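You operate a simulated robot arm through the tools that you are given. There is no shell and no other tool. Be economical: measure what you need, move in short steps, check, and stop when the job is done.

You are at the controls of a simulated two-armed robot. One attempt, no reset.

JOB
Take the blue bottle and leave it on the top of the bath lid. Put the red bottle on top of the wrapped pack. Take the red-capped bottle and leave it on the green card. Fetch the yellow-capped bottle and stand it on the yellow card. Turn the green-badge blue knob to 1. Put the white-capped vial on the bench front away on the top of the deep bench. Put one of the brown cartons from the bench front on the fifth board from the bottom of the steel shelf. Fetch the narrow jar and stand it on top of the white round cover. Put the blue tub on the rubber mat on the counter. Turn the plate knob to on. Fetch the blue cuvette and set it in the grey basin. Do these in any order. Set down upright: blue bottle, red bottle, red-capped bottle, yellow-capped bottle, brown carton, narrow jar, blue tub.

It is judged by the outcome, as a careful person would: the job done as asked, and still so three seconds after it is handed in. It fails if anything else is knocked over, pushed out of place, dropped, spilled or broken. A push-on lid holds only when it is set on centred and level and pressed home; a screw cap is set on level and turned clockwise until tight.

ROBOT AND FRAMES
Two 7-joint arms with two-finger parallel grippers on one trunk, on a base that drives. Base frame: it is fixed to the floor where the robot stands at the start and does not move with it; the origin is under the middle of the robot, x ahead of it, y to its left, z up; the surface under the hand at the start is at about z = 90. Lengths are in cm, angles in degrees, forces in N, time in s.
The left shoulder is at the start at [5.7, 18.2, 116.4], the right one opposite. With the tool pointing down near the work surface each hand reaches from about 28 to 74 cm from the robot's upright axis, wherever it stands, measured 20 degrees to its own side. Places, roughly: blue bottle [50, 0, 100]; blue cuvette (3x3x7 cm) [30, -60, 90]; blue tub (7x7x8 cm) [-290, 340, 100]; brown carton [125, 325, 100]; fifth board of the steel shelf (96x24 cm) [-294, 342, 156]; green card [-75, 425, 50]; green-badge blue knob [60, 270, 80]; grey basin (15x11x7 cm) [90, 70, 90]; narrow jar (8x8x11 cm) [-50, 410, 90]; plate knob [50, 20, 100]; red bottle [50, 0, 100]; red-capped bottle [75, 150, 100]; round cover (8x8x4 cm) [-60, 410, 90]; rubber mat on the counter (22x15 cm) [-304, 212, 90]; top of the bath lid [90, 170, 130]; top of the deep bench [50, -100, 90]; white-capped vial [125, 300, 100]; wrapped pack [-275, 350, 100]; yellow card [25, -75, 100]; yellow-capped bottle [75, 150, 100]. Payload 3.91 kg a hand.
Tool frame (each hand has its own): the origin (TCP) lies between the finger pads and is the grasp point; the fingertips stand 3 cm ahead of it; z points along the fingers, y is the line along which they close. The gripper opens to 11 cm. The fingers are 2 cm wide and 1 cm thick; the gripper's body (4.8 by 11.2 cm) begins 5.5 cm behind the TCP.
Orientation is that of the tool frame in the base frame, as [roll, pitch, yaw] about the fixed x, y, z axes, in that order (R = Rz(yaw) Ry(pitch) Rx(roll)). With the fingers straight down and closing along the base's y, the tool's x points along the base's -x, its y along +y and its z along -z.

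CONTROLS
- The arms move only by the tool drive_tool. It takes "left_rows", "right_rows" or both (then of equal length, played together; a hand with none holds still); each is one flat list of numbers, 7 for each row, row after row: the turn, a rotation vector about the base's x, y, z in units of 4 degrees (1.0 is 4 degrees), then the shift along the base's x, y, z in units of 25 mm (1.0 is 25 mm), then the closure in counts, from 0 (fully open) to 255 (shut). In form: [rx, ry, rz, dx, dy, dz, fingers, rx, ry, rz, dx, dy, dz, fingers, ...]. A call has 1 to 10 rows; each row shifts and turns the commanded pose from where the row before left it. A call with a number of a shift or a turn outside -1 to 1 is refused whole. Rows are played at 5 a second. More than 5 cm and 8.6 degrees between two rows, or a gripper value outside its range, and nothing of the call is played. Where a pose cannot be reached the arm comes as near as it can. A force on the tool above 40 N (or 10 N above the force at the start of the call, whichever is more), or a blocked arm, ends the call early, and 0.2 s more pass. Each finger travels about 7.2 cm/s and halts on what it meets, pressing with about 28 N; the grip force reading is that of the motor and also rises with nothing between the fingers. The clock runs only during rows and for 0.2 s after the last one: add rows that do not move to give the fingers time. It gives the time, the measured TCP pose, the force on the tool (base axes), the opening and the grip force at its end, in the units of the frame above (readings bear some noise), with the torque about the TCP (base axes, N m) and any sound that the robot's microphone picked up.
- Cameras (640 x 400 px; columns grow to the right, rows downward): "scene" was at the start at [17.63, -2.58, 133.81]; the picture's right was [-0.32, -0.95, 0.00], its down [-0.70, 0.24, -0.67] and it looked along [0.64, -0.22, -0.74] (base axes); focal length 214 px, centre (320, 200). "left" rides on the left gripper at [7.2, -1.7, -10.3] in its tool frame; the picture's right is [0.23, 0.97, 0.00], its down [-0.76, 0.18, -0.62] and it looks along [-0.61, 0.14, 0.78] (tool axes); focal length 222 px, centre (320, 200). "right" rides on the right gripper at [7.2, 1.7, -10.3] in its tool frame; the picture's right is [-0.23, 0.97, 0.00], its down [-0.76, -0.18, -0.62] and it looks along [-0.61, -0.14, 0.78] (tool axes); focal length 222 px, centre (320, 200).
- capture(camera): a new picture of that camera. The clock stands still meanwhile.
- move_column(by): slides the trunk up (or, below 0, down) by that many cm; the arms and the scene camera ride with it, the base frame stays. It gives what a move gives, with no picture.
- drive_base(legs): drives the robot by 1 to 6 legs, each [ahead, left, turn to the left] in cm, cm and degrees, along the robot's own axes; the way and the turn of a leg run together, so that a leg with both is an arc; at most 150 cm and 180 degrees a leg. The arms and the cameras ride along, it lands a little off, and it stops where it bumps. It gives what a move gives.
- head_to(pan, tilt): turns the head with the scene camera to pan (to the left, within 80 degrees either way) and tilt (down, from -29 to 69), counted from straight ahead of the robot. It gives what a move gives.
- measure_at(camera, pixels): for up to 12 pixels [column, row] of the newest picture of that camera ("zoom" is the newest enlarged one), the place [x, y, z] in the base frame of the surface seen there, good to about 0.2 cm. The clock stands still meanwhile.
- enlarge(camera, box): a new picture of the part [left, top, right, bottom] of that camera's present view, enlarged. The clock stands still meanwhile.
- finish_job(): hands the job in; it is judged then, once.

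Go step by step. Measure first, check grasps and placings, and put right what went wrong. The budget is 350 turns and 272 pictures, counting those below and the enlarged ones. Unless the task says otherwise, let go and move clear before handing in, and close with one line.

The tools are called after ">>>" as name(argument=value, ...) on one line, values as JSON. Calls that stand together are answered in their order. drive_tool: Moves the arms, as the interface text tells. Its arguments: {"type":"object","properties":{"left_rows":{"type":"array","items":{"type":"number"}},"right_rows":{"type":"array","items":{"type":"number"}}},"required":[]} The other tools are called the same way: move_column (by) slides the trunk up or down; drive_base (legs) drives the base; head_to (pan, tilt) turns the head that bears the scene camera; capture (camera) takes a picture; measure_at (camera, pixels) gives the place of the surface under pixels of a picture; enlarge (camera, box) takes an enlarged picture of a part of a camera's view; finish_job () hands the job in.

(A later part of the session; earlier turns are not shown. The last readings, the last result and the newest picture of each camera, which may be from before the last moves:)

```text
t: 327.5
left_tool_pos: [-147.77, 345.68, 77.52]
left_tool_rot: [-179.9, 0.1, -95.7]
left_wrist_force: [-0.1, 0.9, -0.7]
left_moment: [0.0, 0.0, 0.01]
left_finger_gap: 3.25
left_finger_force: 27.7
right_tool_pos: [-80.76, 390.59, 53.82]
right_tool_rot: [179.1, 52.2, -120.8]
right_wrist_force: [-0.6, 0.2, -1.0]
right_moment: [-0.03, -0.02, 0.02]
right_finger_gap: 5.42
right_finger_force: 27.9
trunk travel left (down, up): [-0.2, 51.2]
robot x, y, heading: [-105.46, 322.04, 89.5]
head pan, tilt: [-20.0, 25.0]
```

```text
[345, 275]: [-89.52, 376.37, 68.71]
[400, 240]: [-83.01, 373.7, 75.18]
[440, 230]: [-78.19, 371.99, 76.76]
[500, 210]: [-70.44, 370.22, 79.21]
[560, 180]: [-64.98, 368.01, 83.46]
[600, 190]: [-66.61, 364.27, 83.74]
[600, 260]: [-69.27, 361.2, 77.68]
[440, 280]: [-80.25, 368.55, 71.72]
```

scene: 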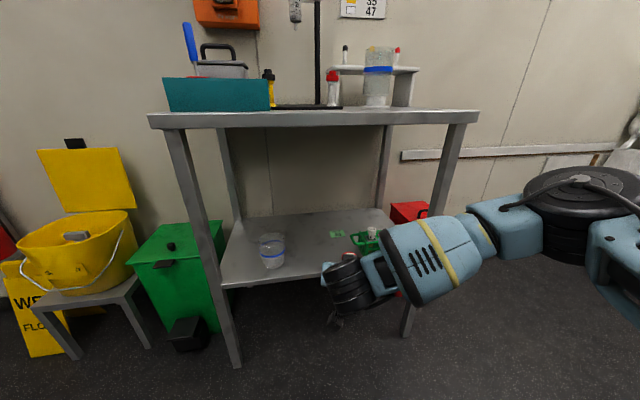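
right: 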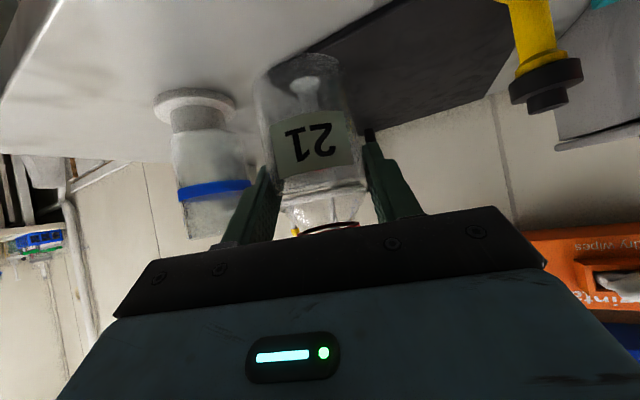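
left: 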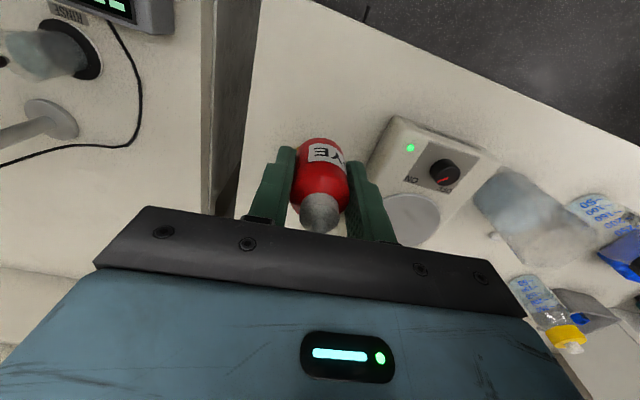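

Extended arm keeps the elbow back. Rotating the whole pose −25° keeps the elbow outside the table. Turn, sidestep left, and check.

>>> drive_base(legs=[[0, 0, -25], [0, 34.4, 0]])

>>> head_to(pan=0, tilt=25)

>>> capture(camera="scene")

>>> capture(camera="right")

```text
t: 332.3
left_tool_pos: [-163.56, 377.03, 77.51]
left_tool_rot: [-179.9, 0.0, -121.6]
left_wrist_force: [0.1, 0.5, -0.7]
left_moment: [0.01, 0.02, 0.02]
left_finger_gap: 3.25
left_finger_force: 27.7
right_tool_pos: [-83.8, 388.01, 53.75]
right_tool_rot: [179.0, 52.3, -146.8]
right_wrist_force: [0.0, -0.1, -1.2]
right_moment: [-0.01, 0.01, 0.01]
right_finger_gap: 5.43
right_finger_force: 27.8
trunk travel left (down, up): [-0.2, 51.2]
robot x, y, heading: [-135.47, 337.11, 63.7]
head pan, tilt: [-20.0, 25.0]
```

```text
t: 333.2
left_tool_pos: [-163.64, 377.11, 77.56]
left_tool_rot: [-179.9, 0.2, -121.5]
left_wrist_force: [-0.2, 0.6, -1.0]
left_moment: [-0.01, -0.04, -0.02]
left_finger_gap: 3.24
left_finger_force: 27.9
right_tool_pos: [-83.7, 388.07, 53.8]
right_tool_rot: [179.1, 52.3, -146.8]
right_wrist_force: [-0.6, 0.1, -1.8]
right_moment: [-0.02, 0.03, -0.04]
right_finger_gap: 5.44
right_finger_force: 28.6
trunk travel left (down, up): [-0.2, 51.2]
robot x, y, heading: [-135.65, 337.15, 63.3]
head pan, tilt: [0.0, 25.0]
```

```text
153 pictures are left
```

scene: 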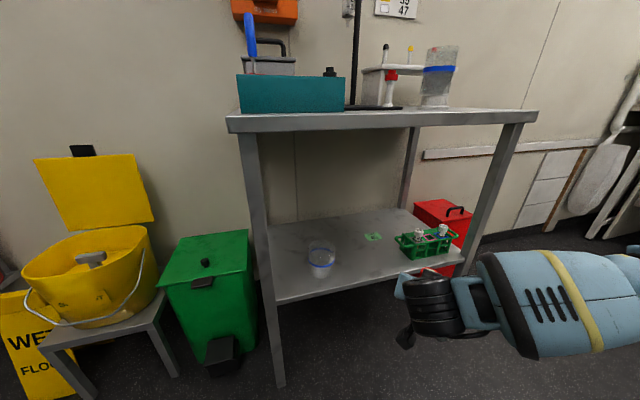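

```text
152 pictures are left
```

right: 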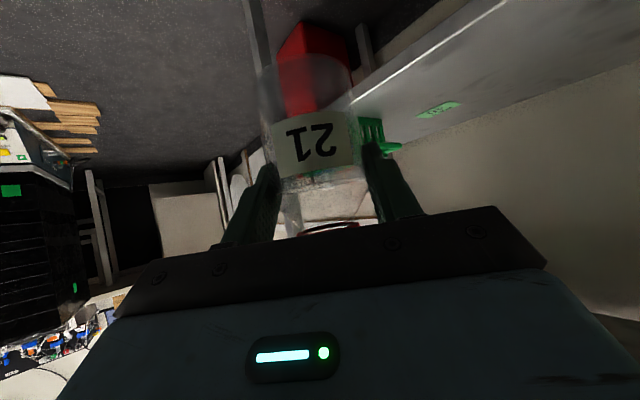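

Measure the bucket, bin, rack and leg positions before driving in.

>>> measure_at(camera="scene", pixels=[[100, 290], [140, 300], [200, 300], [220, 350], [25, 310], [65, 385], [260, 260], [280, 380], [372, 236], [402, 240], [320, 262], [490, 200]])

```text
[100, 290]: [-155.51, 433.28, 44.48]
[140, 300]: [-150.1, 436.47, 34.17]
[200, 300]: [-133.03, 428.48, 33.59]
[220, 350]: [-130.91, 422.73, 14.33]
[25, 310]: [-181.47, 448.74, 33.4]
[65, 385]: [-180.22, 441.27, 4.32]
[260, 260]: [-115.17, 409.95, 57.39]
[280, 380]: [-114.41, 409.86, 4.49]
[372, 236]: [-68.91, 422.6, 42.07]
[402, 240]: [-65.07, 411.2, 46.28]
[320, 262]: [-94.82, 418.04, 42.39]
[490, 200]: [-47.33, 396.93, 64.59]
```

Clearances OK. Drive in 24 cm forward + 2 left, then check.

>>> drive_base(legs=[[24, 1.9, 0]])

>>> capture(camera="scene")

>>> capture(camera="right")

```text
t: 334.9
left_tool_pos: [-155.36, 398.53, 77.59]
left_tool_rot: [-179.9, 0.1, -121.2]
left_wrist_force: [-0.1, -0.1, -0.2]
left_moment: [-0.05, 0.01, 0.02]
left_finger_gap: 3.24
left_finger_force: 27.5
right_tool_pos: [-75.4, 410.1, 53.77]
right_tool_rot: [179.1, 52.1, -146.2]
right_wrist_force: [-0.7, -0.3, -1.8]
right_moment: [-0.03, 0.0, 0.01]
right_finger_gap: 5.44
right_finger_force: 28.6
trunk travel left (down, up): [-0.2, 51.2]
robot x, y, heading: [-127.08, 358.63, 63.9]
head pan, tilt: [0.0, 25.0]
```

```text
151 pictures are left
```

scene: 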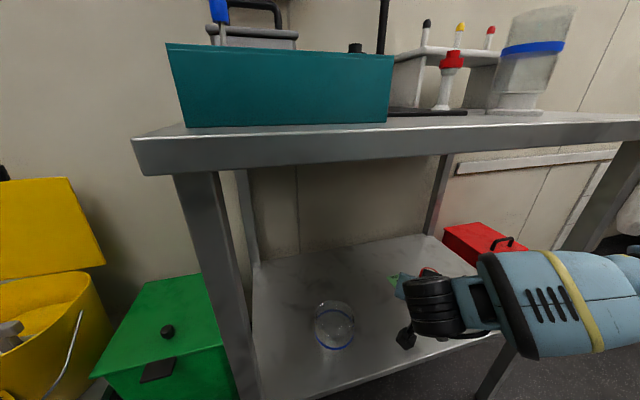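

```text
150 pictures are left
```

right: 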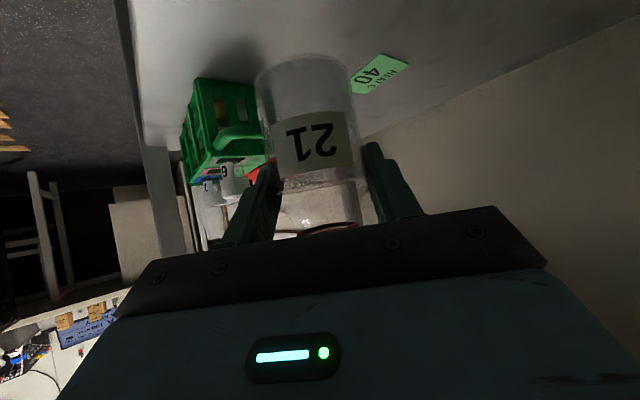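

Rack handle is near the right-front; move first straight +y, then +x.

>>> drive_base(legs=[[10.9, 5.3, 0]])

>>> capture(camera="scene")

>>> measure_at(camera="scene", pixels=[[440, 290], [510, 280], [560, 280], [620, 270], [560, 255], [520, 255]])

>>> capture(camera="right")

```text
t: 336.2
left_tool_pos: [-155.55, 410.49, 77.44]
left_tool_rot: [-179.9, 0.1, -121.1]
left_wrist_force: [0.1, 0.0, -0.6]
left_moment: [-0.05, 0.01, -0.01]
left_finger_gap: 3.23
left_finger_force: 27.8
right_tool_pos: [-75.72, 422.17, 53.76]
right_tool_rot: [179.1, 52.2, -146.2]
right_wrist_force: [0.9, -0.7, -2.0]
right_moment: [-0.01, 0.0, 0.01]
right_finger_gap: 5.45
right_finger_force: 27.8
trunk travel left (down, up): [-0.2, 51.2]
robot x, y, heading: [-127.37, 371.23, 63.9]
head pan, tilt: [0.0, 25.0]
```

```text
149 pictures are left
```

scene: 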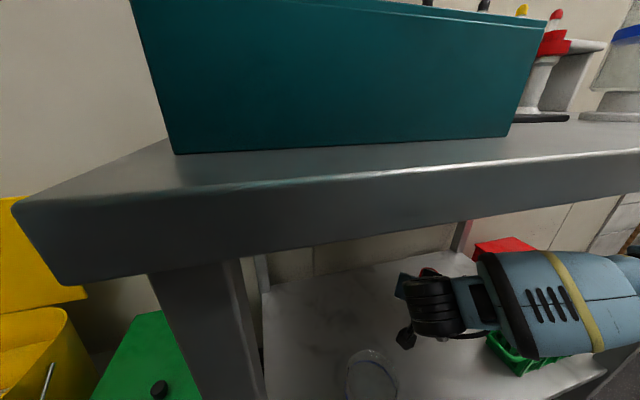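

```text
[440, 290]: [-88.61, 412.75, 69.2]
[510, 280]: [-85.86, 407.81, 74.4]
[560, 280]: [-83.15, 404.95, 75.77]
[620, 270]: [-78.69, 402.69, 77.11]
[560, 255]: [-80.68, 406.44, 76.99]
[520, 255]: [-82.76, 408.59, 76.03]
```

```text
148 pictures are left
```

right: 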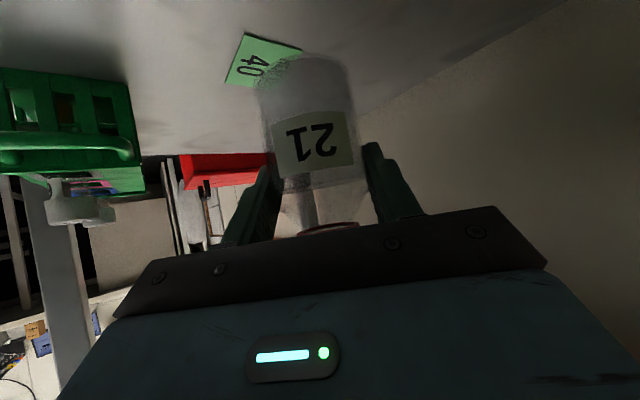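

Now move +x 7 cm by base.

>>> drive_base(legs=[[3.5, -6.2, 0]])

>>> capture(camera="right")

```text
t: 337.4
left_tool_pos: [-148.6, 410.87, 77.52]
left_tool_rot: [-179.9, 0.1, -121.2]
left_wrist_force: [-0.7, 0.9, -0.2]
left_moment: [0.0, 0.02, 0.01]
left_finger_gap: 3.24
left_finger_force: 27.5
right_tool_pos: [-68.78, 422.66, 53.85]
right_tool_rot: [179.1, 52.2, -146.3]
right_wrist_force: [0.3, -0.3, -2.0]
right_moment: [-0.02, 0.02, -0.02]
right_finger_gap: 5.43
right_finger_force: 27.6
trunk travel left (down, up): [-0.2, 51.2]
robot x, y, heading: [-120.23, 371.47, 63.8]
head pan, tilt: [0.0, 25.0]
```

```text
147 pictures are left
```

right: 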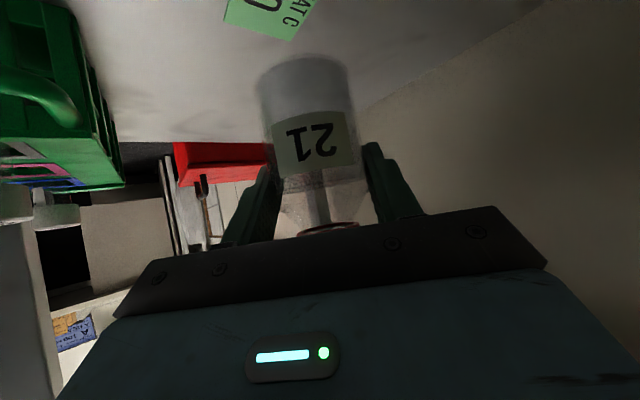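

>>> measure_at(camera="right", pixels=[[228, 22], [290, 38], [312, 5], [240, 3], [265, 10]])

```text
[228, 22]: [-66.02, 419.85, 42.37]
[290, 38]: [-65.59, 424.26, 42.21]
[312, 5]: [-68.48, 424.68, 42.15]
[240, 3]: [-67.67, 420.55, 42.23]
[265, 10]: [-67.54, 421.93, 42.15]
```

Bottle is centred over the card. Lower to contact.

>>> drive_tool(right_rows=[0, 0, 0, 0, 0, -0.6, 255, 0, 0, 0, 0, 0, -0.6, 255, 0, 0, 0, 0, 0, -0.6, 255, 0, 0, 0, 0, 0, -0.2, 255, 0, 0, 0, 0, 0, -0.1, 255, 0, 0, 0, 0, 0, -0.1, 255])

>>> capture(camera="right")

```text
t: 338.8
left_tool_pos: [-148.7, 410.88, 77.65]
left_tool_rot: [-179.8, 0.3, -121.1]
left_wrist_force: [0.7, 0.4, -0.7]
left_moment: [-0.03, -0.01, -0.03]
left_finger_gap: 3.27
left_finger_force: 28.0
right_tool_pos: [-68.79, 422.9, 48.39]
right_tool_rot: [178.8, 52.4, -146.4]
right_wrist_force: [0.3, -1.1, 8.2]
right_moment: [-0.18, -0.03, 0.01]
right_finger_gap: 5.4
right_finger_force: 28.6
trunk travel left (down, up): [-0.2, 51.2]
robot x, y, heading: [-120.17, 371.02, 64.2]
head pan, tilt: [0.0, 25.0]
```

```text
146 pictures are left
```

right: 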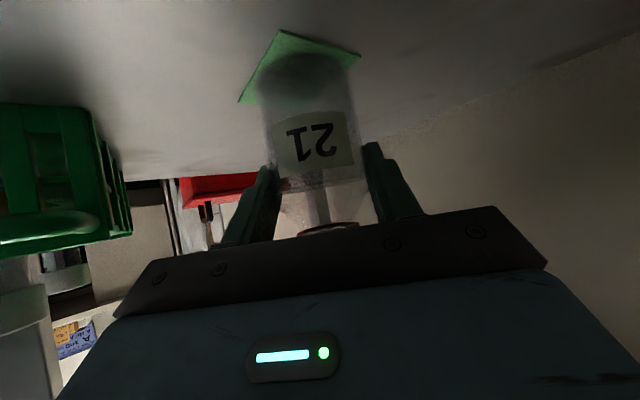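

On the card. Release, then retreat along the tool axis using the base.

>>> drive_tool(right_rows=[0, 0, 0, 0, 0, 0.04, 255, 0, 0, 0, 0, 0, 0, 150, 0, 0, 0, 0, 0, 0, 105, 0, 0, 0, 0, 0, 0, 95, 0, 0, 0, 0, 0, 0, 95])

>>> drive_base(legs=[[-8.7, 5, 0]])

>>> capture(camera="right")

```text
t: 340.0
left_tool_pos: [-148.6, 410.87, 77.61]
left_tool_rot: [-179.9, 0.1, -121.1]
left_wrist_force: [0.6, 0.0, -0.3]
left_moment: [-0.02, -0.01, 0.01]
left_finger_gap: 3.27
left_finger_force: 27.7
right_tool_pos: [-68.81, 422.68, 48.46]
right_tool_rot: [179.0, 52.3, -146.3]
right_wrist_force: [-0.7, 0.5, 0.3]
right_moment: [0.0, 0.02, -0.04]
right_finger_gap: 6.89
right_finger_force: 0.1
trunk travel left (down, up): [-0.2, 51.2]
robot x, y, heading: [-119.94, 371.37, 63.8]
head pan, tilt: [0.0, 25.0]
```

```text
t: 341.1
left_tool_pos: [-157.1, 405.36, 77.48]
left_tool_rot: [-179.9, 0.0, -121.1]
left_wrist_force: [0.7, 0.3, -0.8]
left_moment: [-0.02, 0.01, 0.0]
left_finger_gap: 3.24
left_finger_force: 27.8
right_tool_pos: [-77.23, 417.05, 48.34]
right_tool_rot: [179.1, 52.2, -146.4]
right_wrist_force: [-0.8, 0.5, -0.2]
right_moment: [-0.01, 0.0, 0.02]
right_finger_gap: 6.88
right_finger_force: 0.0
trunk travel left (down, up): [-0.2, 51.2]
robot x, y, heading: [-128.76, 365.75, 64.0]
head pan, tilt: [0.0, 25.0]
```

```text
145 pictures are left
```

right: 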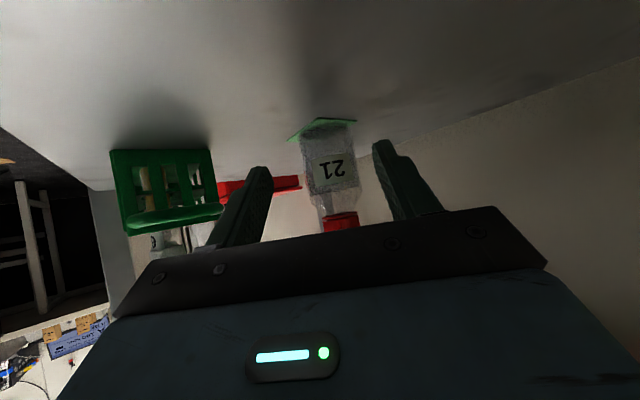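

Red-capped bottle stands on the green card. Back out, raise trunk, and restore the right hand to vertical.

>>> drive_base(legs=[[-31.5, -15.4, 0]])

>>> move_column(by=40)

>>> drive_tool(right_rows=[-0.56, 0.83, 0, -0.3, -0.5, 0, 95, -0.56, 0.83, 0, -0.3, -0.5, 0, 95, -0.56, 0.83, 0, -0.3, -0.5, 0, 95, -0.56, 0.83, 0, -0.3, -0.5, 0, 95, -0.56, 0.83, 0, -0.3, -0.5, 0, 95, -0.56, 0.83, 0, -0.3, -0.5, 0, 95, -0.56, 0.83, 0, 0, 0, 0, 95, -0.56, 0.83, 0, 0, 0, 0, 95, -0.56, 0.83, 0, 0, 0, 0, 95, -0.56, 0.83, 0, 0, 0, 0, 95])

>>> drive_tool(right_rows=[-0.56, 0.83, 0, 0, 0, 0, 95, -0.56, 0.83, 0, 0, 0, 0, 95, -0.56, 0.83, 0, 0, 0, 0, 95])

>>> head_to(pan=-5, tilt=40)

>>> capture(camera="scene")

```text
t: 343.4
left_tool_pos: [-157.08, 370.42, 77.51]
left_tool_rot: [-179.9, 0.0, -121.3]
left_wrist_force: [0.6, -0.6, -0.6]
left_moment: [-0.01, 0.02, 0.01]
left_finger_gap: 3.22
left_finger_force: 27.6
right_tool_pos: [-77.27, 381.77, 48.34]
right_tool_rot: [179.1, 52.2, -146.7]
right_wrist_force: [-0.1, -0.4, 0.5]
right_moment: [0.0, 0.0, -0.04]
right_finger_gap: 6.89
right_finger_force: 0.1
trunk travel left (down, up): [-0.2, 51.2]
robot x, y, heading: [-129.33, 330.46, 63.6]
head pan, tilt: [0.0, 25.0]
```

```text
t: 347.2
left_tool_pos: [-157.08, 370.41, 117.51]
left_tool_rot: [-179.9, 0.1, -121.4]
left_wrist_force: [-0.2, 0.5, -1.2]
left_moment: [-0.01, 0.01, 0.01]
left_finger_gap: 3.24
left_finger_force: 27.9
right_tool_pos: [-76.85, 382.11, 100.99]
right_tool_rot: [166.0, 62.2, -157.9]
right_wrist_force: [-0.4, -1.1, -0.6]
right_moment: [0.0, 0.06, 0.02]
right_finger_gap: 6.91
right_finger_force: 0.1
trunk travel left (down, up): [-40.2, 11.2]
robot x, y, heading: [-128.92, 330.79, 63.6]
head pan, tilt: [0.0, 25.0]
```

```text
t: 349.4
left_tool_pos: [-156.97, 370.42, 117.61]
left_tool_rot: [-179.9, 0.1, -121.5]
left_wrist_force: [0.0, 0.1, -0.6]
left_moment: [0.0, -0.02, -0.03]
left_finger_gap: 3.27
left_finger_force: 27.7
right_tool_pos: [-81.59, 374.6, 101.14]
right_tool_rot: [174.0, 22.5, -151.8]
right_wrist_force: [-0.3, -0.2, 0.6]
right_moment: [0.0, -0.02, 0.0]
right_finger_gap: 6.92
right_finger_force: 0.0
trunk travel left (down, up): [-40.2, 11.2]
robot x, y, heading: [-129.06, 330.56, 63.5]
head pan, tilt: [0.0, 25.0]
```

```text
t: 350.2
left_tool_pos: [-156.97, 370.4, 117.54]
left_tool_rot: [-179.9, 0.1, -121.3]
left_wrist_force: [-0.1, 0.0, -0.7]
left_moment: [0.01, 0.01, -0.01]
left_finger_gap: 3.25
left_finger_force: 27.7
right_tool_pos: [-81.47, 374.53, 101.0]
right_tool_rot: [175.3, 10.4, -151.4]
right_wrist_force: [0.8, 0.6, -0.1]
right_moment: [0.0, 0.02, -0.04]
right_finger_gap: 6.9
right_finger_force: 0.1
trunk travel left (down, up): [-40.2, 11.2]
robot x, y, heading: [-128.9, 330.64, 63.4]
head pan, tilt: [0.0, 25.0]
```

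```text
t: 351.0
left_tool_pos: [-157.03, 370.4, 117.5]
left_tool_rot: [-179.9, 0.1, -121.4]
left_wrist_force: [0.4, -0.1, -0.1]
left_moment: [0.02, 0.03, 0.01]
left_finger_gap: 3.24
left_finger_force: 27.7
right_tool_pos: [-81.35, 374.63, 101.03]
right_tool_rot: [175.3, 10.6, -151.6]
right_wrist_force: [-0.1, 1.1, 0.0]
right_moment: [-0.01, -0.01, 0.02]
right_finger_gap: 6.93
right_finger_force: 0.0
trunk travel left (down, up): [-40.2, 11.2]
robot x, y, heading: [-128.88, 330.7, 63.9]
head pan, tilt: [-5.0, 40.0]
```

```text
144 pictures are left
```

scene: 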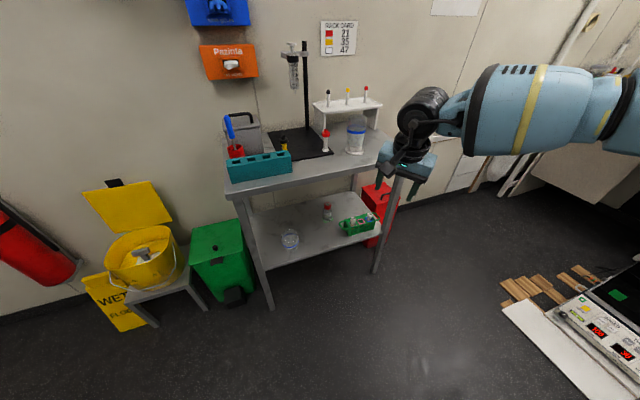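

All good there (red-capped bottle at (328,211) on the card). Straighten the right hand, then turn to face the steel shelf at x≈-290.

>>> drive_tool(right_rows=[-0.77, 0.59, 0, -0.5, -0.8, 0.5, 95, -0.77, 0.59, 0, -0.5, -0.8, 0.5, 95, -0.77, 0.59, 0, -0.5, -0.8, 0.5, 95, 0, 0, 1, -0.5, -0.8, 0.5, 95, 0, 0, 1, 0, 0, 0, 95, 0, 0, 1, 0, 0, 0, 95, 0, 0, 1, 0, 0, 0, 95, 0, 0, 1, 0, 0, 0, 95, 0, 0, 1, 0, 0, 0, 95, 0, 0, 1, 0, 0, 0, 95])

>>> drive_base(legs=[[-20, 0, 0], [0, 0, 116], [45, 0, 0]])

>>> head_to(pan=0, tilt=20)

>>> capture(camera="scene")

```text
t: 353.2
left_tool_pos: [-157.0, 370.37, 117.51]
left_tool_rot: [-179.9, 0.2, -121.4]
left_wrist_force: [0.1, 0.3, -0.2]
left_moment: [0.01, -0.03, 0.03]
left_finger_gap: 3.23
left_finger_force: 27.2
right_tool_pos: [-86.46, 366.49, 105.97]
right_tool_rot: [179.9, -0.2, -123.0]
right_wrist_force: [0.9, -0.3, 0.0]
right_moment: [-0.02, 0.02, 0.01]
right_finger_gap: 6.92
right_finger_force: 0.1
trunk travel left (down, up): [-40.2, 11.2]
robot x, y, heading: [-129.03, 330.9, 63.6]
head pan, tilt: [-5.0, 40.0]
```

```text
t: 361.9
left_tool_pos: [-204.67, 269.87, 117.49]
left_tool_rot: [-179.9, 0.1, -5.3]
left_wrist_force: [0.4, -0.7, -0.2]
left_moment: [0.02, 0.0, 0.0]
left_finger_gap: 3.25
left_finger_force: 28.1
right_tool_pos: [-232.25, 334.99, 106.03]
right_tool_rot: [179.9, -0.1, -7.0]
right_wrist_force: [-0.1, -0.4, 0.0]
right_moment: [-0.01, -0.02, -0.03]
right_finger_gap: 6.9
right_finger_force: 0.1
trunk travel left (down, up): [-40.2, 11.2]
robot x, y, heading: [-181.16, 312.4, 179.3]
head pan, tilt: [-5.0, 40.0]
```

```text
t: 362.7
left_tool_pos: [-204.68, 269.89, 117.59]
left_tool_rot: [-179.9, 0.1, -5.3]
left_wrist_force: [0.5, -0.2, -1.0]
left_moment: [-0.02, -0.01, 0.01]
left_finger_gap: 3.26
left_finger_force: 28.4
right_tool_pos: [-232.16, 334.94, 106.06]
right_tool_rot: [-179.9, -0.1, -7.0]
right_wrist_force: [0.5, 0.3, -0.2]
right_moment: [-0.01, 0.0, 0.01]
right_finger_gap: 6.9
right_finger_force: 0.1
trunk travel left (down, up): [-40.2, 11.2]
robot x, y, heading: [-181.43, 312.65, 179.6]
head pan, tilt: [0.0, 20.0]
```

```text
143 pictures are left
```

scene: 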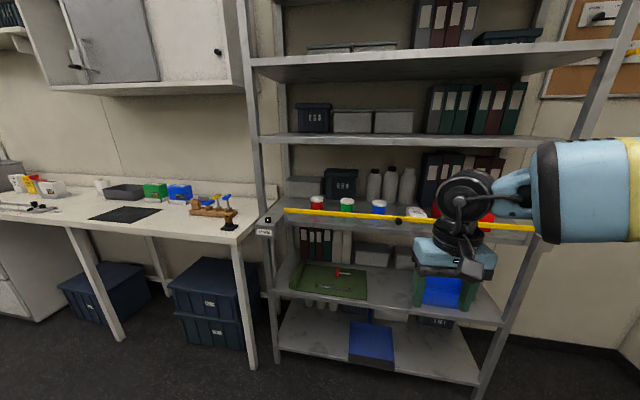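

The shelf, with tubs behind a yellow bar on the third board; the mat at (125,214). Zoom in.

>>> enlarge(camera="scene", box=[250, 120, 550, 310])

>>> measure_at(camera="scene", pixels=[[317, 205], [347, 205], [379, 207], [300, 212], [450, 222], [415, 212], [330, 190], [400, 60], [440, 55], [540, 50], [125, 214], [300, 140]])

```text
2.11 times, centred on (400, 215) of scene
```

zoom: 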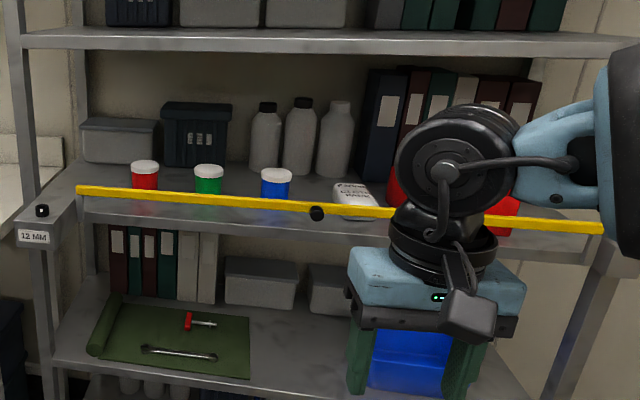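

```text
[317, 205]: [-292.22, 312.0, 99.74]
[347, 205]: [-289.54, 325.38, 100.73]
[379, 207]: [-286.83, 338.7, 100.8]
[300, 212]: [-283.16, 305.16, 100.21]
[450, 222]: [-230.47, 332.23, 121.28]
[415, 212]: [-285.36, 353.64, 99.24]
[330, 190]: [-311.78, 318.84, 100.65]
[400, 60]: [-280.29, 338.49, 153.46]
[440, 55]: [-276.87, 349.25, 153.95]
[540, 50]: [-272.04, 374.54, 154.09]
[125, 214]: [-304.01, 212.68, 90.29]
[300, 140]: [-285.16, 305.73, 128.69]
```

The right hand hides the pack; pull it back and look again.

>>> drive_tool(right_rows=[0, 0, 0, 1, 0.6, 0, 95, 0, 0, 0, 1, 0.6, 0, 95, 0, 0, 0, 1, 0.6, 0, 95, 0, 0, 0, 1, 0.6, 0, 95, 0, 0, 0, 1, 0.6, 0, 95, 0, 0, 0, 0, 0.6, 0, 95])

>>> drive_base(legs=[[12, -18, 0]])

>>> head_to(pan=5, tilt=25)

>>> capture(camera="scene")

>>> enlarge(camera="scene", box=[200, 120, 500, 300])

```text
t: 364.1
left_tool_pos: [-204.61, 269.91, 117.53]
left_tool_rot: [180.0, 0.1, -5.2]
left_wrist_force: [-0.5, -0.8, -0.5]
left_moment: [0.0, -0.01, -0.02]
left_finger_gap: 3.25
left_finger_force: 27.7
right_tool_pos: [-219.94, 343.99, 105.96]
right_tool_rot: [179.9, -0.1, -7.0]
right_wrist_force: [0.3, 0.4, -0.3]
right_moment: [0.03, -0.03, 0.01]
right_finger_gap: 6.91
right_finger_force: 0.1
trunk travel left (down, up): [-40.2, 11.2]
robot x, y, heading: [-181.61, 312.68, 179.6]
head pan, tilt: [0.0, 20.0]
```

```text
t: 366.4
left_tool_pos: [-216.64, 288.26, 117.51]
left_tool_rot: [-179.9, 0.0, -5.3]
left_wrist_force: [1.2, 0.6, -0.4]
left_moment: [-0.02, 0.0, -0.01]
left_finger_gap: 3.23
left_finger_force: 27.4
right_tool_pos: [-231.79, 362.31, 106.02]
right_tool_rot: [180.0, 0.0, -6.9]
right_wrist_force: [-0.1, -0.2, 0.2]
right_moment: [0.0, -0.05, -0.01]
right_finger_gap: 6.89
right_finger_force: 0.1
trunk travel left (down, up): [-40.2, 11.2]
robot x, y, heading: [-193.26, 331.54, 179.6]
head pan, tilt: [0.0, 20.0]
```

```text
t: 367.1
left_tool_pos: [-216.36, 288.28, 117.48]
left_tool_rot: [-179.9, 0.1, -5.3]
left_wrist_force: [-0.3, -0.2, -0.1]
left_moment: [-0.03, 0.02, 0.0]
left_finger_gap: 3.26
left_finger_force: 28.4
right_tool_pos: [-231.91, 362.39, 106.0]
right_tool_rot: [180.0, -0.1, -7.0]
right_wrist_force: [0.7, -0.7, 0.5]
right_moment: [0.0, 0.0, 0.04]
right_finger_gap: 6.91
right_finger_force: 0.1
trunk travel left (down, up): [-40.2, 11.2]
robot x, y, heading: [-192.78, 330.86, 179.7]
head pan, tilt: [5.0, 25.0]
```

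```text
141 pictures are left
```

scene: 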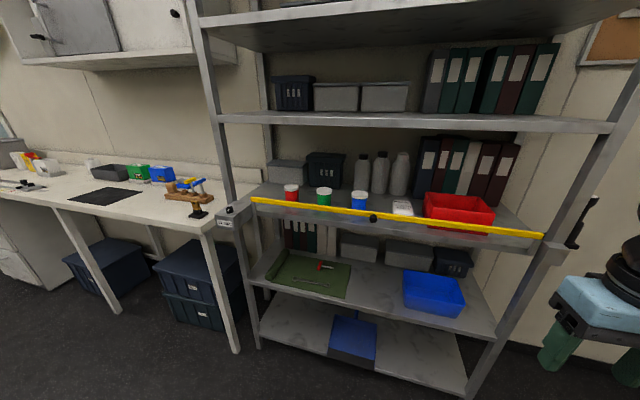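

```text
2.13 times, centred on (350, 210) of scene
```

zoom: 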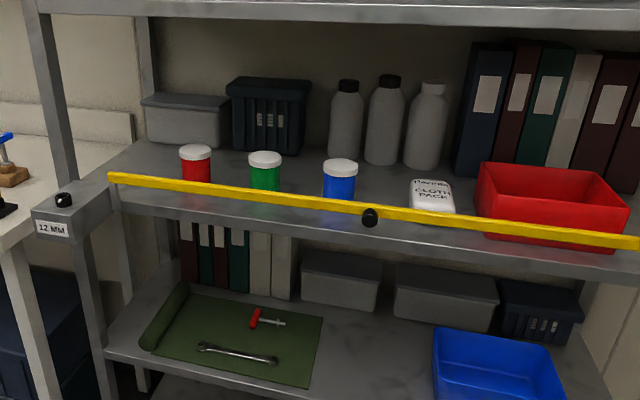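

Blue tub at zoom (340,178), cloth pack at (432,193), behind a yellow guard bar. Measure all.

>>> measure_at(camera="zoom", pixels=[[340, 163], [340, 190], [326, 180], [357, 180], [340, 207], [432, 182], [412, 190], [453, 208], [432, 208], [432, 215], [370, 217], [300, 185]])

>>> measure_at(camera="zoom", pixels=[[115, 178], [500, 230], [300, 225], [390, 190], [410, 20], [410, 8], [265, 160], [330, 8], [65, 200], [480, 180], [630, 242], [400, 240]])

```text
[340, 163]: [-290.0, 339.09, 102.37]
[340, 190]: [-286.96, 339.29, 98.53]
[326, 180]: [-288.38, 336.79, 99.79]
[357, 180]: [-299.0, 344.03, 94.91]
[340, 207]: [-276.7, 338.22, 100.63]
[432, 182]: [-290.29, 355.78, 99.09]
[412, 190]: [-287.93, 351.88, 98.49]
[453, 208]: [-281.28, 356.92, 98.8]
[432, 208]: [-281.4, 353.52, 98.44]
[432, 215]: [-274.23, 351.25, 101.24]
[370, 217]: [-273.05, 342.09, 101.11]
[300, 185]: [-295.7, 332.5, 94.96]
```

```text
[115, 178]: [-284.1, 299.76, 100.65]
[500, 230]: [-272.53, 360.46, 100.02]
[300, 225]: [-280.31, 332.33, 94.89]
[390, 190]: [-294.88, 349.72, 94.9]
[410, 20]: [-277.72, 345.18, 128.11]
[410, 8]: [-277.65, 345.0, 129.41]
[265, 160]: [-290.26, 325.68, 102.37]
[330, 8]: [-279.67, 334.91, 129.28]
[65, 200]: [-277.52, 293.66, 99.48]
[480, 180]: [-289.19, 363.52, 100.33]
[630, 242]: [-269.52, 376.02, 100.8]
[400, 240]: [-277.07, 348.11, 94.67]
```

Blue tub centre ≈(-290.2,339.3), z 94.9–102.4; guard bar top ≈101.5 at x≈-275; next board at ~126. I'll use a ~38° forward-tilted right hand over the bar. Set that pose, then drive up.

>>> drive_tool(right_rows=[0, 0, 0.87, 0, -1, 0.5, 47, 0, 0, 0.87, 0, -1, 0.5, 47, 0, 1, 0, 0, -1, 0.5, 47, 0, 1, 0, 0, -1, 0.5, 47, 0, 1, 0, 0, -1, 0.4, 47, 0, 1, 0, 0, 0, 0, 47, 0, 1, 0, 0, 0, 0, 47, 0, 1, 0, 0, 0, 0, 47, 0, 1, 0, 0, 0, 0, 47, 0, 1, 0, 0, 0, 0, 47])

>>> drive_tool(right_rows=[0, 1, 0, 0, 0, 0, 47, 0, 0.5, 0, 0, 0, 0, 47])

>>> drive_base(legs=[[25, 9.5, 0.3]])

>>> head_to(pan=-10, tilt=35)

>>> capture(camera="scene")

```text
t: 369.2
left_tool_pos: [-216.47, 288.35, 117.63]
left_tool_rot: [-179.9, 0.2, -5.4]
left_wrist_force: [0.1, 0.1, 0.5]
left_moment: [0.01, 0.02, 0.0]
left_finger_gap: 3.28
left_finger_force: 28.2
right_tool_pos: [-231.93, 349.78, 112.09]
right_tool_rot: [180.0, 32.0, 0.0]
right_wrist_force: [-0.2, -0.6, 0.2]
right_moment: [-0.03, 0.01, 0.02]
right_finger_gap: 9.0
right_finger_force: 0.0
trunk travel left (down, up): [-40.2, 11.2]
robot x, y, heading: [-193.02, 330.93, 179.8]
head pan, tilt: [5.0, 25.0]
```

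```text
t: 369.9
left_tool_pos: [-216.56, 288.24, 117.6]
left_tool_rot: [-180.0, 0.1, -5.3]
left_wrist_force: [-1.1, 0.5, 0.3]
left_moment: [0.0, 0.0, -0.01]
left_finger_gap: 3.25
left_finger_force: 27.6
right_tool_pos: [-232.01, 349.76, 112.11]
right_tool_rot: [-179.9, 37.8, 0.0]
right_wrist_force: [-0.1, -0.3, -0.3]
right_moment: [0.01, 0.01, -0.01]
right_finger_gap: 8.98
right_finger_force: 0.0
trunk travel left (down, up): [-40.2, 11.2]
robot x, y, heading: [-193.43, 330.99, 179.7]
head pan, tilt: [5.0, 25.0]
```

```text
t: 371.8
left_tool_pos: [-241.38, 278.67, 117.5]
left_tool_rot: [180.0, 0.1, -5.0]
left_wrist_force: [-0.5, 0.2, -1.1]
left_moment: [0.01, 0.01, -0.01]
left_finger_gap: 3.25
left_finger_force: 28.2
right_tool_pos: [-257.23, 340.03, 112.11]
right_tool_rot: [-180.0, 37.8, 0.3]
right_wrist_force: [0.2, -0.1, -0.4]
right_moment: [0.0, 0.01, 0.0]
right_finger_gap: 8.97
right_finger_force: 0.1
trunk travel left (down, up): [-40.2, 11.2]
robot x, y, heading: [-218.32, 321.33, -179.8]
head pan, tilt: [5.0, 25.0]
```

```text
t: 372.5
left_tool_pos: [-241.31, 278.49, 117.58]
left_tool_rot: [-179.9, 0.2, -5.0]
left_wrist_force: [-0.7, 0.4, 0.1]
left_moment: [0.01, 0.01, -0.01]
left_finger_gap: 3.24
left_finger_force: 27.4
right_tool_pos: [-257.15, 340.05, 112.1]
right_tool_rot: [180.0, 37.9, 0.3]
right_wrist_force: [-0.1, 0.3, 0.2]
right_moment: [0.0, -0.04, 0.03]
right_finger_gap: 8.99
right_finger_force: 0.1
trunk travel left (down, up): [-40.2, 11.2]
robot x, y, heading: [-218.2, 321.43, -179.8]
head pan, tilt: [-10.0, 35.0]
```

```text
139 pictures are left
```

scene: 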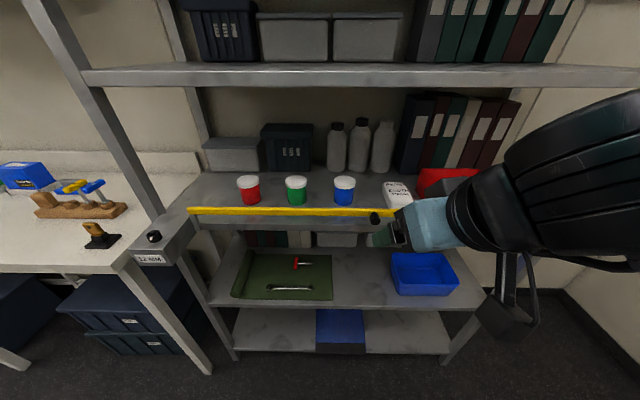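

Re-measure tub, bar and my wheel height from here.

>>> measure_at(camera="scene", pixels=[[344, 180], [335, 190], [354, 190], [344, 200], [344, 212], [300, 211], [560, 115], [520, 150], [440, 205], [400, 195], [260, 76], [380, 217]])

>>> capture(camera="right")

```text
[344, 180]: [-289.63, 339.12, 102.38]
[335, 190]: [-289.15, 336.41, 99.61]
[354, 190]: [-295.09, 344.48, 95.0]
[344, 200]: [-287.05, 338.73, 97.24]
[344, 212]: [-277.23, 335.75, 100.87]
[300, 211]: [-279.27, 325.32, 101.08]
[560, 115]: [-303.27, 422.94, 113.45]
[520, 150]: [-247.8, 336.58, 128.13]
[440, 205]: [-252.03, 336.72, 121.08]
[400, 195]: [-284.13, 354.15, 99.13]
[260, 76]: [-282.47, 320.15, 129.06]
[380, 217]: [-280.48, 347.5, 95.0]
```

```text
138 pictures are left
```

right: 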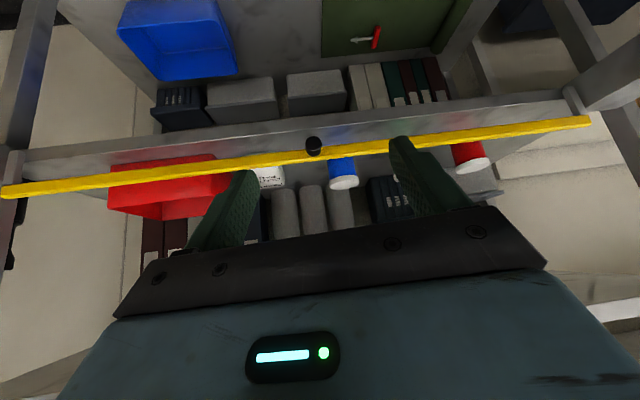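

>>> measure_at(camera="scene", pixels=[[400, 68], [400, 76], [400, 82], [400, 86], [400, 90], [345, 207], [345, 209], [345, 214], [345, 216]])

```text
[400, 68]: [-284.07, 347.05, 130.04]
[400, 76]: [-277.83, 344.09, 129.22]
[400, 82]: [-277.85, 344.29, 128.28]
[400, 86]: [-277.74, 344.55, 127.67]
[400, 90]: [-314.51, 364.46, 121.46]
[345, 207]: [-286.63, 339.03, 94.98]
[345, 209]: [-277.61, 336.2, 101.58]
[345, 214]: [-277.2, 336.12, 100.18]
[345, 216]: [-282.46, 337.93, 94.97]
```

Underside of the board above is 127.5: clearance OK. Advance over the bar to just above the tub.

>>> drive_tool(right_rows=[0, 0, 0, -1, -0.03, 0, 47, 0, 0, 0, -1, -0.03, 0, 47, 0, 0, 0, -1, -0.03, 0, 47, 0, 0, 0, -1, -0.03, 0, 47, 0, 0, 0, -1, -0.03, 0, 47, 0, 0, 0, -1, -0.03, 0, 47, 0, 0, 0, -1, -0.03, 0, 47, 0, 0, 0, -1, -0.03, 0, 47, 0, 0, 0, -1, -0.03, 0, 47, 0, 0, 0, -0.6, 0, 0, 47])

>>> capture(camera="scene")

>>> capture(camera="right")

```text
t: 374.7
left_tool_pos: [-241.36, 278.64, 117.57]
left_tool_rot: [-180.0, 0.1, -5.0]
left_wrist_force: [-0.5, 0.5, -0.3]
left_moment: [0.0, 0.01, -0.02]
left_finger_gap: 3.23
left_finger_force: 28.3
right_tool_pos: [-281.23, 339.22, 111.88]
right_tool_rot: [-180.0, 37.8, 0.3]
right_wrist_force: [0.6, 0.1, 0.9]
right_moment: [0.02, 0.01, 0.02]
right_finger_gap: 8.99
right_finger_force: 0.0
trunk travel left (down, up): [-40.2, 11.2]
robot x, y, heading: [-218.18, 321.38, -179.8]
head pan, tilt: [-10.0, 35.0]
```

```text
137 pictures are left
```

scene: 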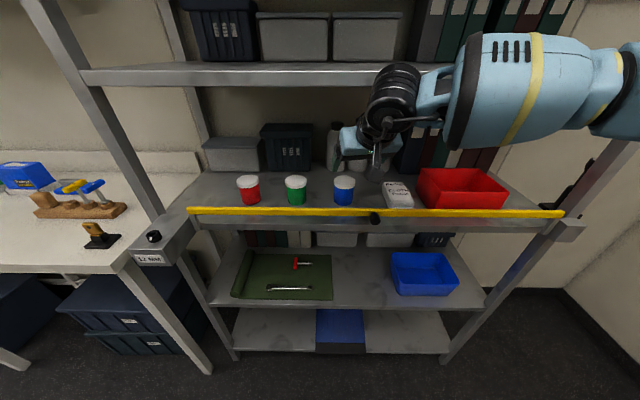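

```text
136 pictures are left
```

right: 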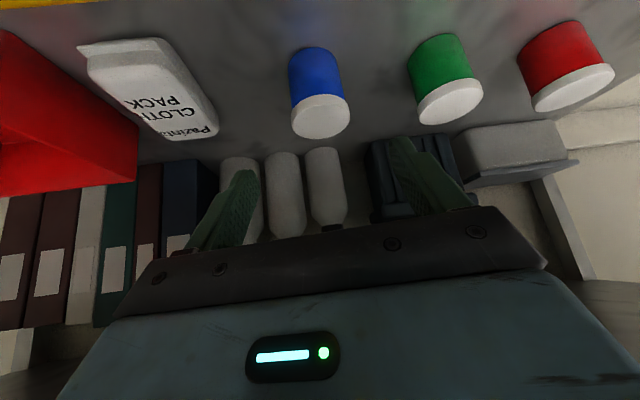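

Check wheel height vs. the board and tub location from the hand camera.

>>> measure_at(camera="scene", pixels=[[400, 68], [385, 75], [380, 120], [350, 135], [410, 90]])

>>> measure_at(camera="right", pixels=[[320, 117], [294, 112], [347, 112], [320, 70], [180, 90], [445, 103]])

```text
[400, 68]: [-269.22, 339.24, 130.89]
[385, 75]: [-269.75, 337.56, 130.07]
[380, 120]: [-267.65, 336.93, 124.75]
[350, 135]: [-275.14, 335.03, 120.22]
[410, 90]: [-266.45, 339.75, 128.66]
```

```text
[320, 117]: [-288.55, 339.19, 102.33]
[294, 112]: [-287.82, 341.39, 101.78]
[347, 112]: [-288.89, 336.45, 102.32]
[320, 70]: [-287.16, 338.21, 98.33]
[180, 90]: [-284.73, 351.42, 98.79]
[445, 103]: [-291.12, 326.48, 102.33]
```

Wheel is lower than feared. Advance along the tool axis toward the tub (4/5 of the way), then check.

>>> drive_tool(right_rows=[0, 0, 0, -0.67, -0.02, -0.89, 60, 0, 0, 0, -0.67, -0.02, -0.89, 60, 0, 0, 0, -0.67, 0, -0.89, 60, 0, 0, 0, -0.67, 0, -0.89, 60, 0, 0, 0, 0, 0, 0, 60])

>>> capture(camera="right")

>>> enlarge(camera="scene", box=[290, 100, 450, 240])

```text
t: 375.9
left_tool_pos: [-241.42, 278.68, 117.58]
left_tool_rot: [-180.0, 0.1, -5.1]
left_wrist_force: [-0.1, 0.2, -0.5]
left_moment: [0.01, 0.02, 0.04]
left_finger_gap: 3.26
left_finger_force: 28.1
right_tool_pos: [-286.74, 340.22, 104.82]
right_tool_rot: [180.0, 37.9, 0.3]
right_wrist_force: [0.7, -0.8, -0.9]
right_moment: [0.01, -0.01, -0.01]
right_finger_gap: 8.42
right_finger_force: 0.1
right hand out of reach, approached as far as the arm can: row 3, 4
trunk travel left (down, up): [-40.2, 11.2]
robot x, y, heading: [-218.13, 321.59, -179.9]
head pan, tilt: [-10.0, 35.0]
```

```text
135 pictures are left
```

right: 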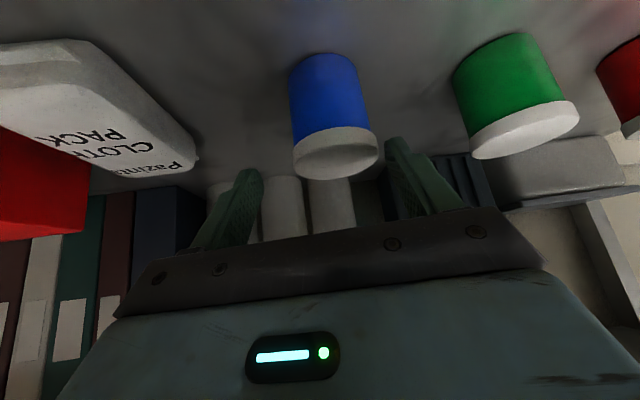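

```text
2.86 times, centred on (370, 170) of scene
```

zoom: 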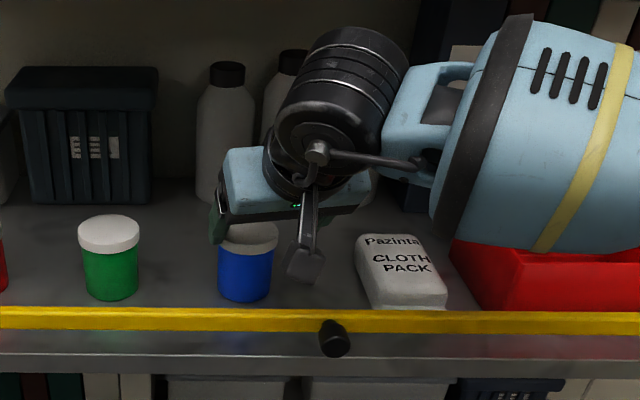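

Short on reach; pull the hand back 2 cm and drive the base 5 cm ahead, then recentre.

>>> drive_tool(right_rows=[0, 0, 0, 0.6, -0.3, 0.2, 60, 0, 0, 0, 0.4, -0.15, 0.1, 60])

>>> drive_base(legs=[[6, 0, 0]])

>>> capture(camera="right")

```text
t: 376.5
left_tool_pos: [-241.45, 278.53, 117.5]
left_tool_rot: [180.0, 0.2, -5.0]
left_wrist_force: [-0.1, 0.0, -0.4]
left_moment: [0.0, 0.0, 0.0]
left_finger_gap: 3.26
left_finger_force: 27.6
right_tool_pos: [-284.37, 339.18, 105.43]
right_tool_rot: [179.9, 37.9, 0.3]
right_wrist_force: [-0.7, 0.3, 1.0]
right_moment: [0.0, 0.01, 0.0]
right_finger_gap: 8.41
right_finger_force: 0.1
trunk travel left (down, up): [-40.2, 11.2]
robot x, y, heading: [-218.36, 321.85, -179.8]
head pan, tilt: [-10.0, 35.0]
```

```text
t: 377.5
left_tool_pos: [-247.25, 278.63, 117.56]
left_tool_rot: [-179.9, 0.1, -4.9]
left_wrist_force: [-0.4, 0.6, -0.6]
left_moment: [-0.02, 0.0, 0.0]
left_finger_gap: 3.23
left_finger_force: 27.7
right_tool_pos: [-290.28, 339.19, 105.52]
right_tool_rot: [-180.0, 37.8, 0.3]
right_wrist_force: [0.2, -0.4, 0.7]
right_moment: [-0.05, 0.03, 0.0]
right_finger_gap: 8.46
right_finger_force: 0.0
trunk travel left (down, up): [-40.2, 11.2]
robot x, y, heading: [-224.34, 321.41, -180.0]
head pan, tilt: [-10.0, 35.0]
```

```text
133 pictures are left
```

right: 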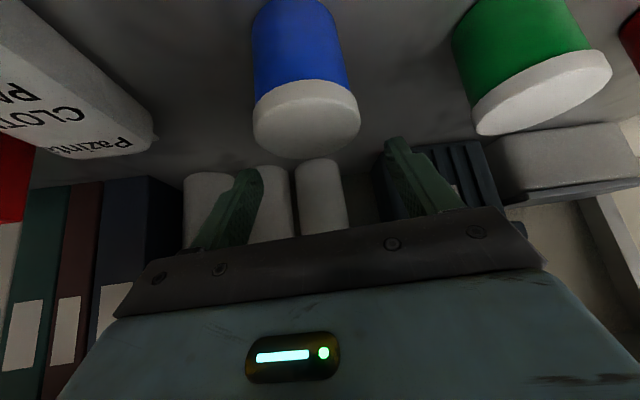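

>>> measure_at(camera="right", pixels=[[306, 125], [256, 122], [357, 112], [306, 150], [300, 60]])

```text
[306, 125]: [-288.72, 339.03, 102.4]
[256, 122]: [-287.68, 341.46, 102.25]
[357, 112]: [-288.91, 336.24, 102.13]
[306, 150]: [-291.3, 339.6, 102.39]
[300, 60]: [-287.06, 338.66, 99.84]
```

Descend onto the tub at z≈100.9.

>>> drive_tool(right_rows=[0, 0, 0, 0.15, 0, -0.6, 60, 0, 0, 0, 0.15, 0, -0.6, 60, 0, 0, 0, 0, 0, -0.6, 60, 0, 0, 0, 0, 0, 0, 60])

>>> capture(camera="right")

>>> enlarge(camera="scene", box=[290, 100, 450, 240])

```text
t: 378.5
left_tool_pos: [-247.32, 278.52, 117.55]
left_tool_rot: [-179.9, 0.2, -4.9]
left_wrist_force: [-0.2, -0.2, -0.5]
left_moment: [0.0, -0.01, 0.01]
left_finger_gap: 3.27
left_finger_force: 27.8
right_tool_pos: [-289.52, 339.24, 101.1]
right_tool_rot: [-179.9, 37.8, 0.3]
right_wrist_force: [-0.1, -0.1, 0.9]
right_moment: [0.01, 0.01, -0.01]
right_finger_gap: 8.43
right_finger_force: 0.2
trunk travel left (down, up): [-40.2, 11.2]
robot x, y, heading: [-224.08, 321.46, -179.7]
head pan, tilt: [-10.0, 35.0]
```

```text
132 pictures are left
```

right: 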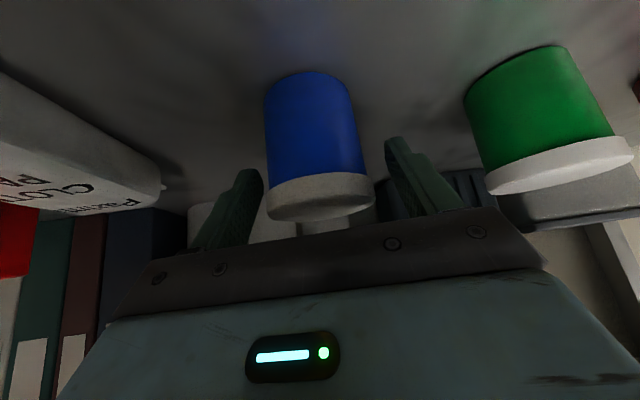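

```text
2.86 times, centred on (370, 170) of scene
```

zoom: 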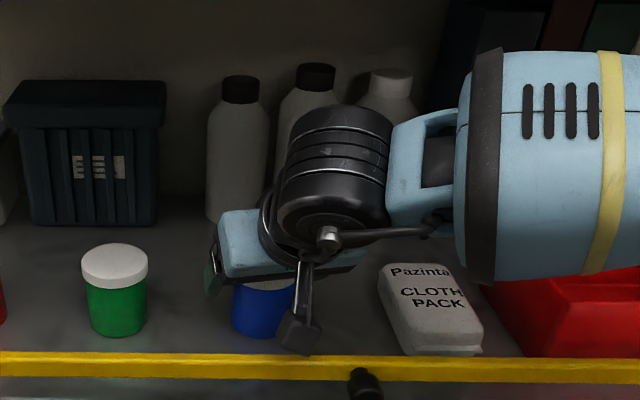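

Close on the tub and check.

>>> drive_tool(right_rows=[0, 0, 0, 0, 0, -0.15, 60, 0, 0, 0, 0, 0, 0, 255, 0, 0, 0, 0, 0, 0, 255, 0, 0, 0, 0, 0, 0, 255, 0, 0, 0, 0, 0, 0, 255, 0, 0, 0, 0.1, 0, 0.4, 255])

>>> capture(camera="right")

```text
t: 379.9
left_tool_pos: [-247.12, 278.53, 117.49]
left_tool_rot: [180.0, 0.2, -4.9]
left_wrist_force: [0.2, -0.2, -0.3]
left_moment: [-0.02, 0.01, 0.01]
left_finger_gap: 3.25
left_finger_force: 28.1
right_tool_pos: [-289.15, 339.22, 101.57]
right_tool_rot: [-180.0, 37.9, 0.2]
right_wrist_force: [0.0, 0.2, -1.8]
right_moment: [-0.02, -0.02, -0.01]
right_finger_gap: 6.04
right_finger_force: 28.2
trunk travel left (down, up): [-40.2, 11.2]
robot x, y, heading: [-224.17, 321.65, -180.0]
head pan, tilt: [-10.0, 35.0]
```

```text
130 pictures are left
```

right: 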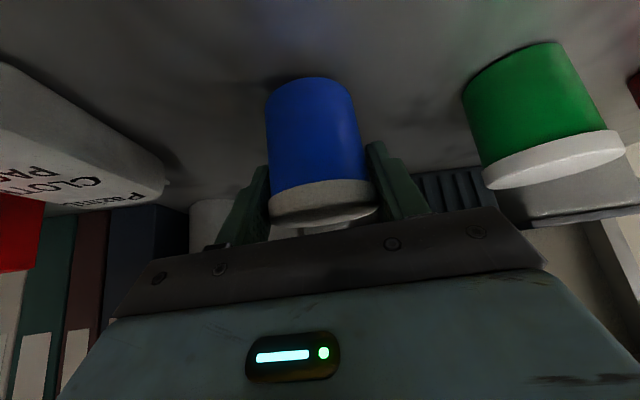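

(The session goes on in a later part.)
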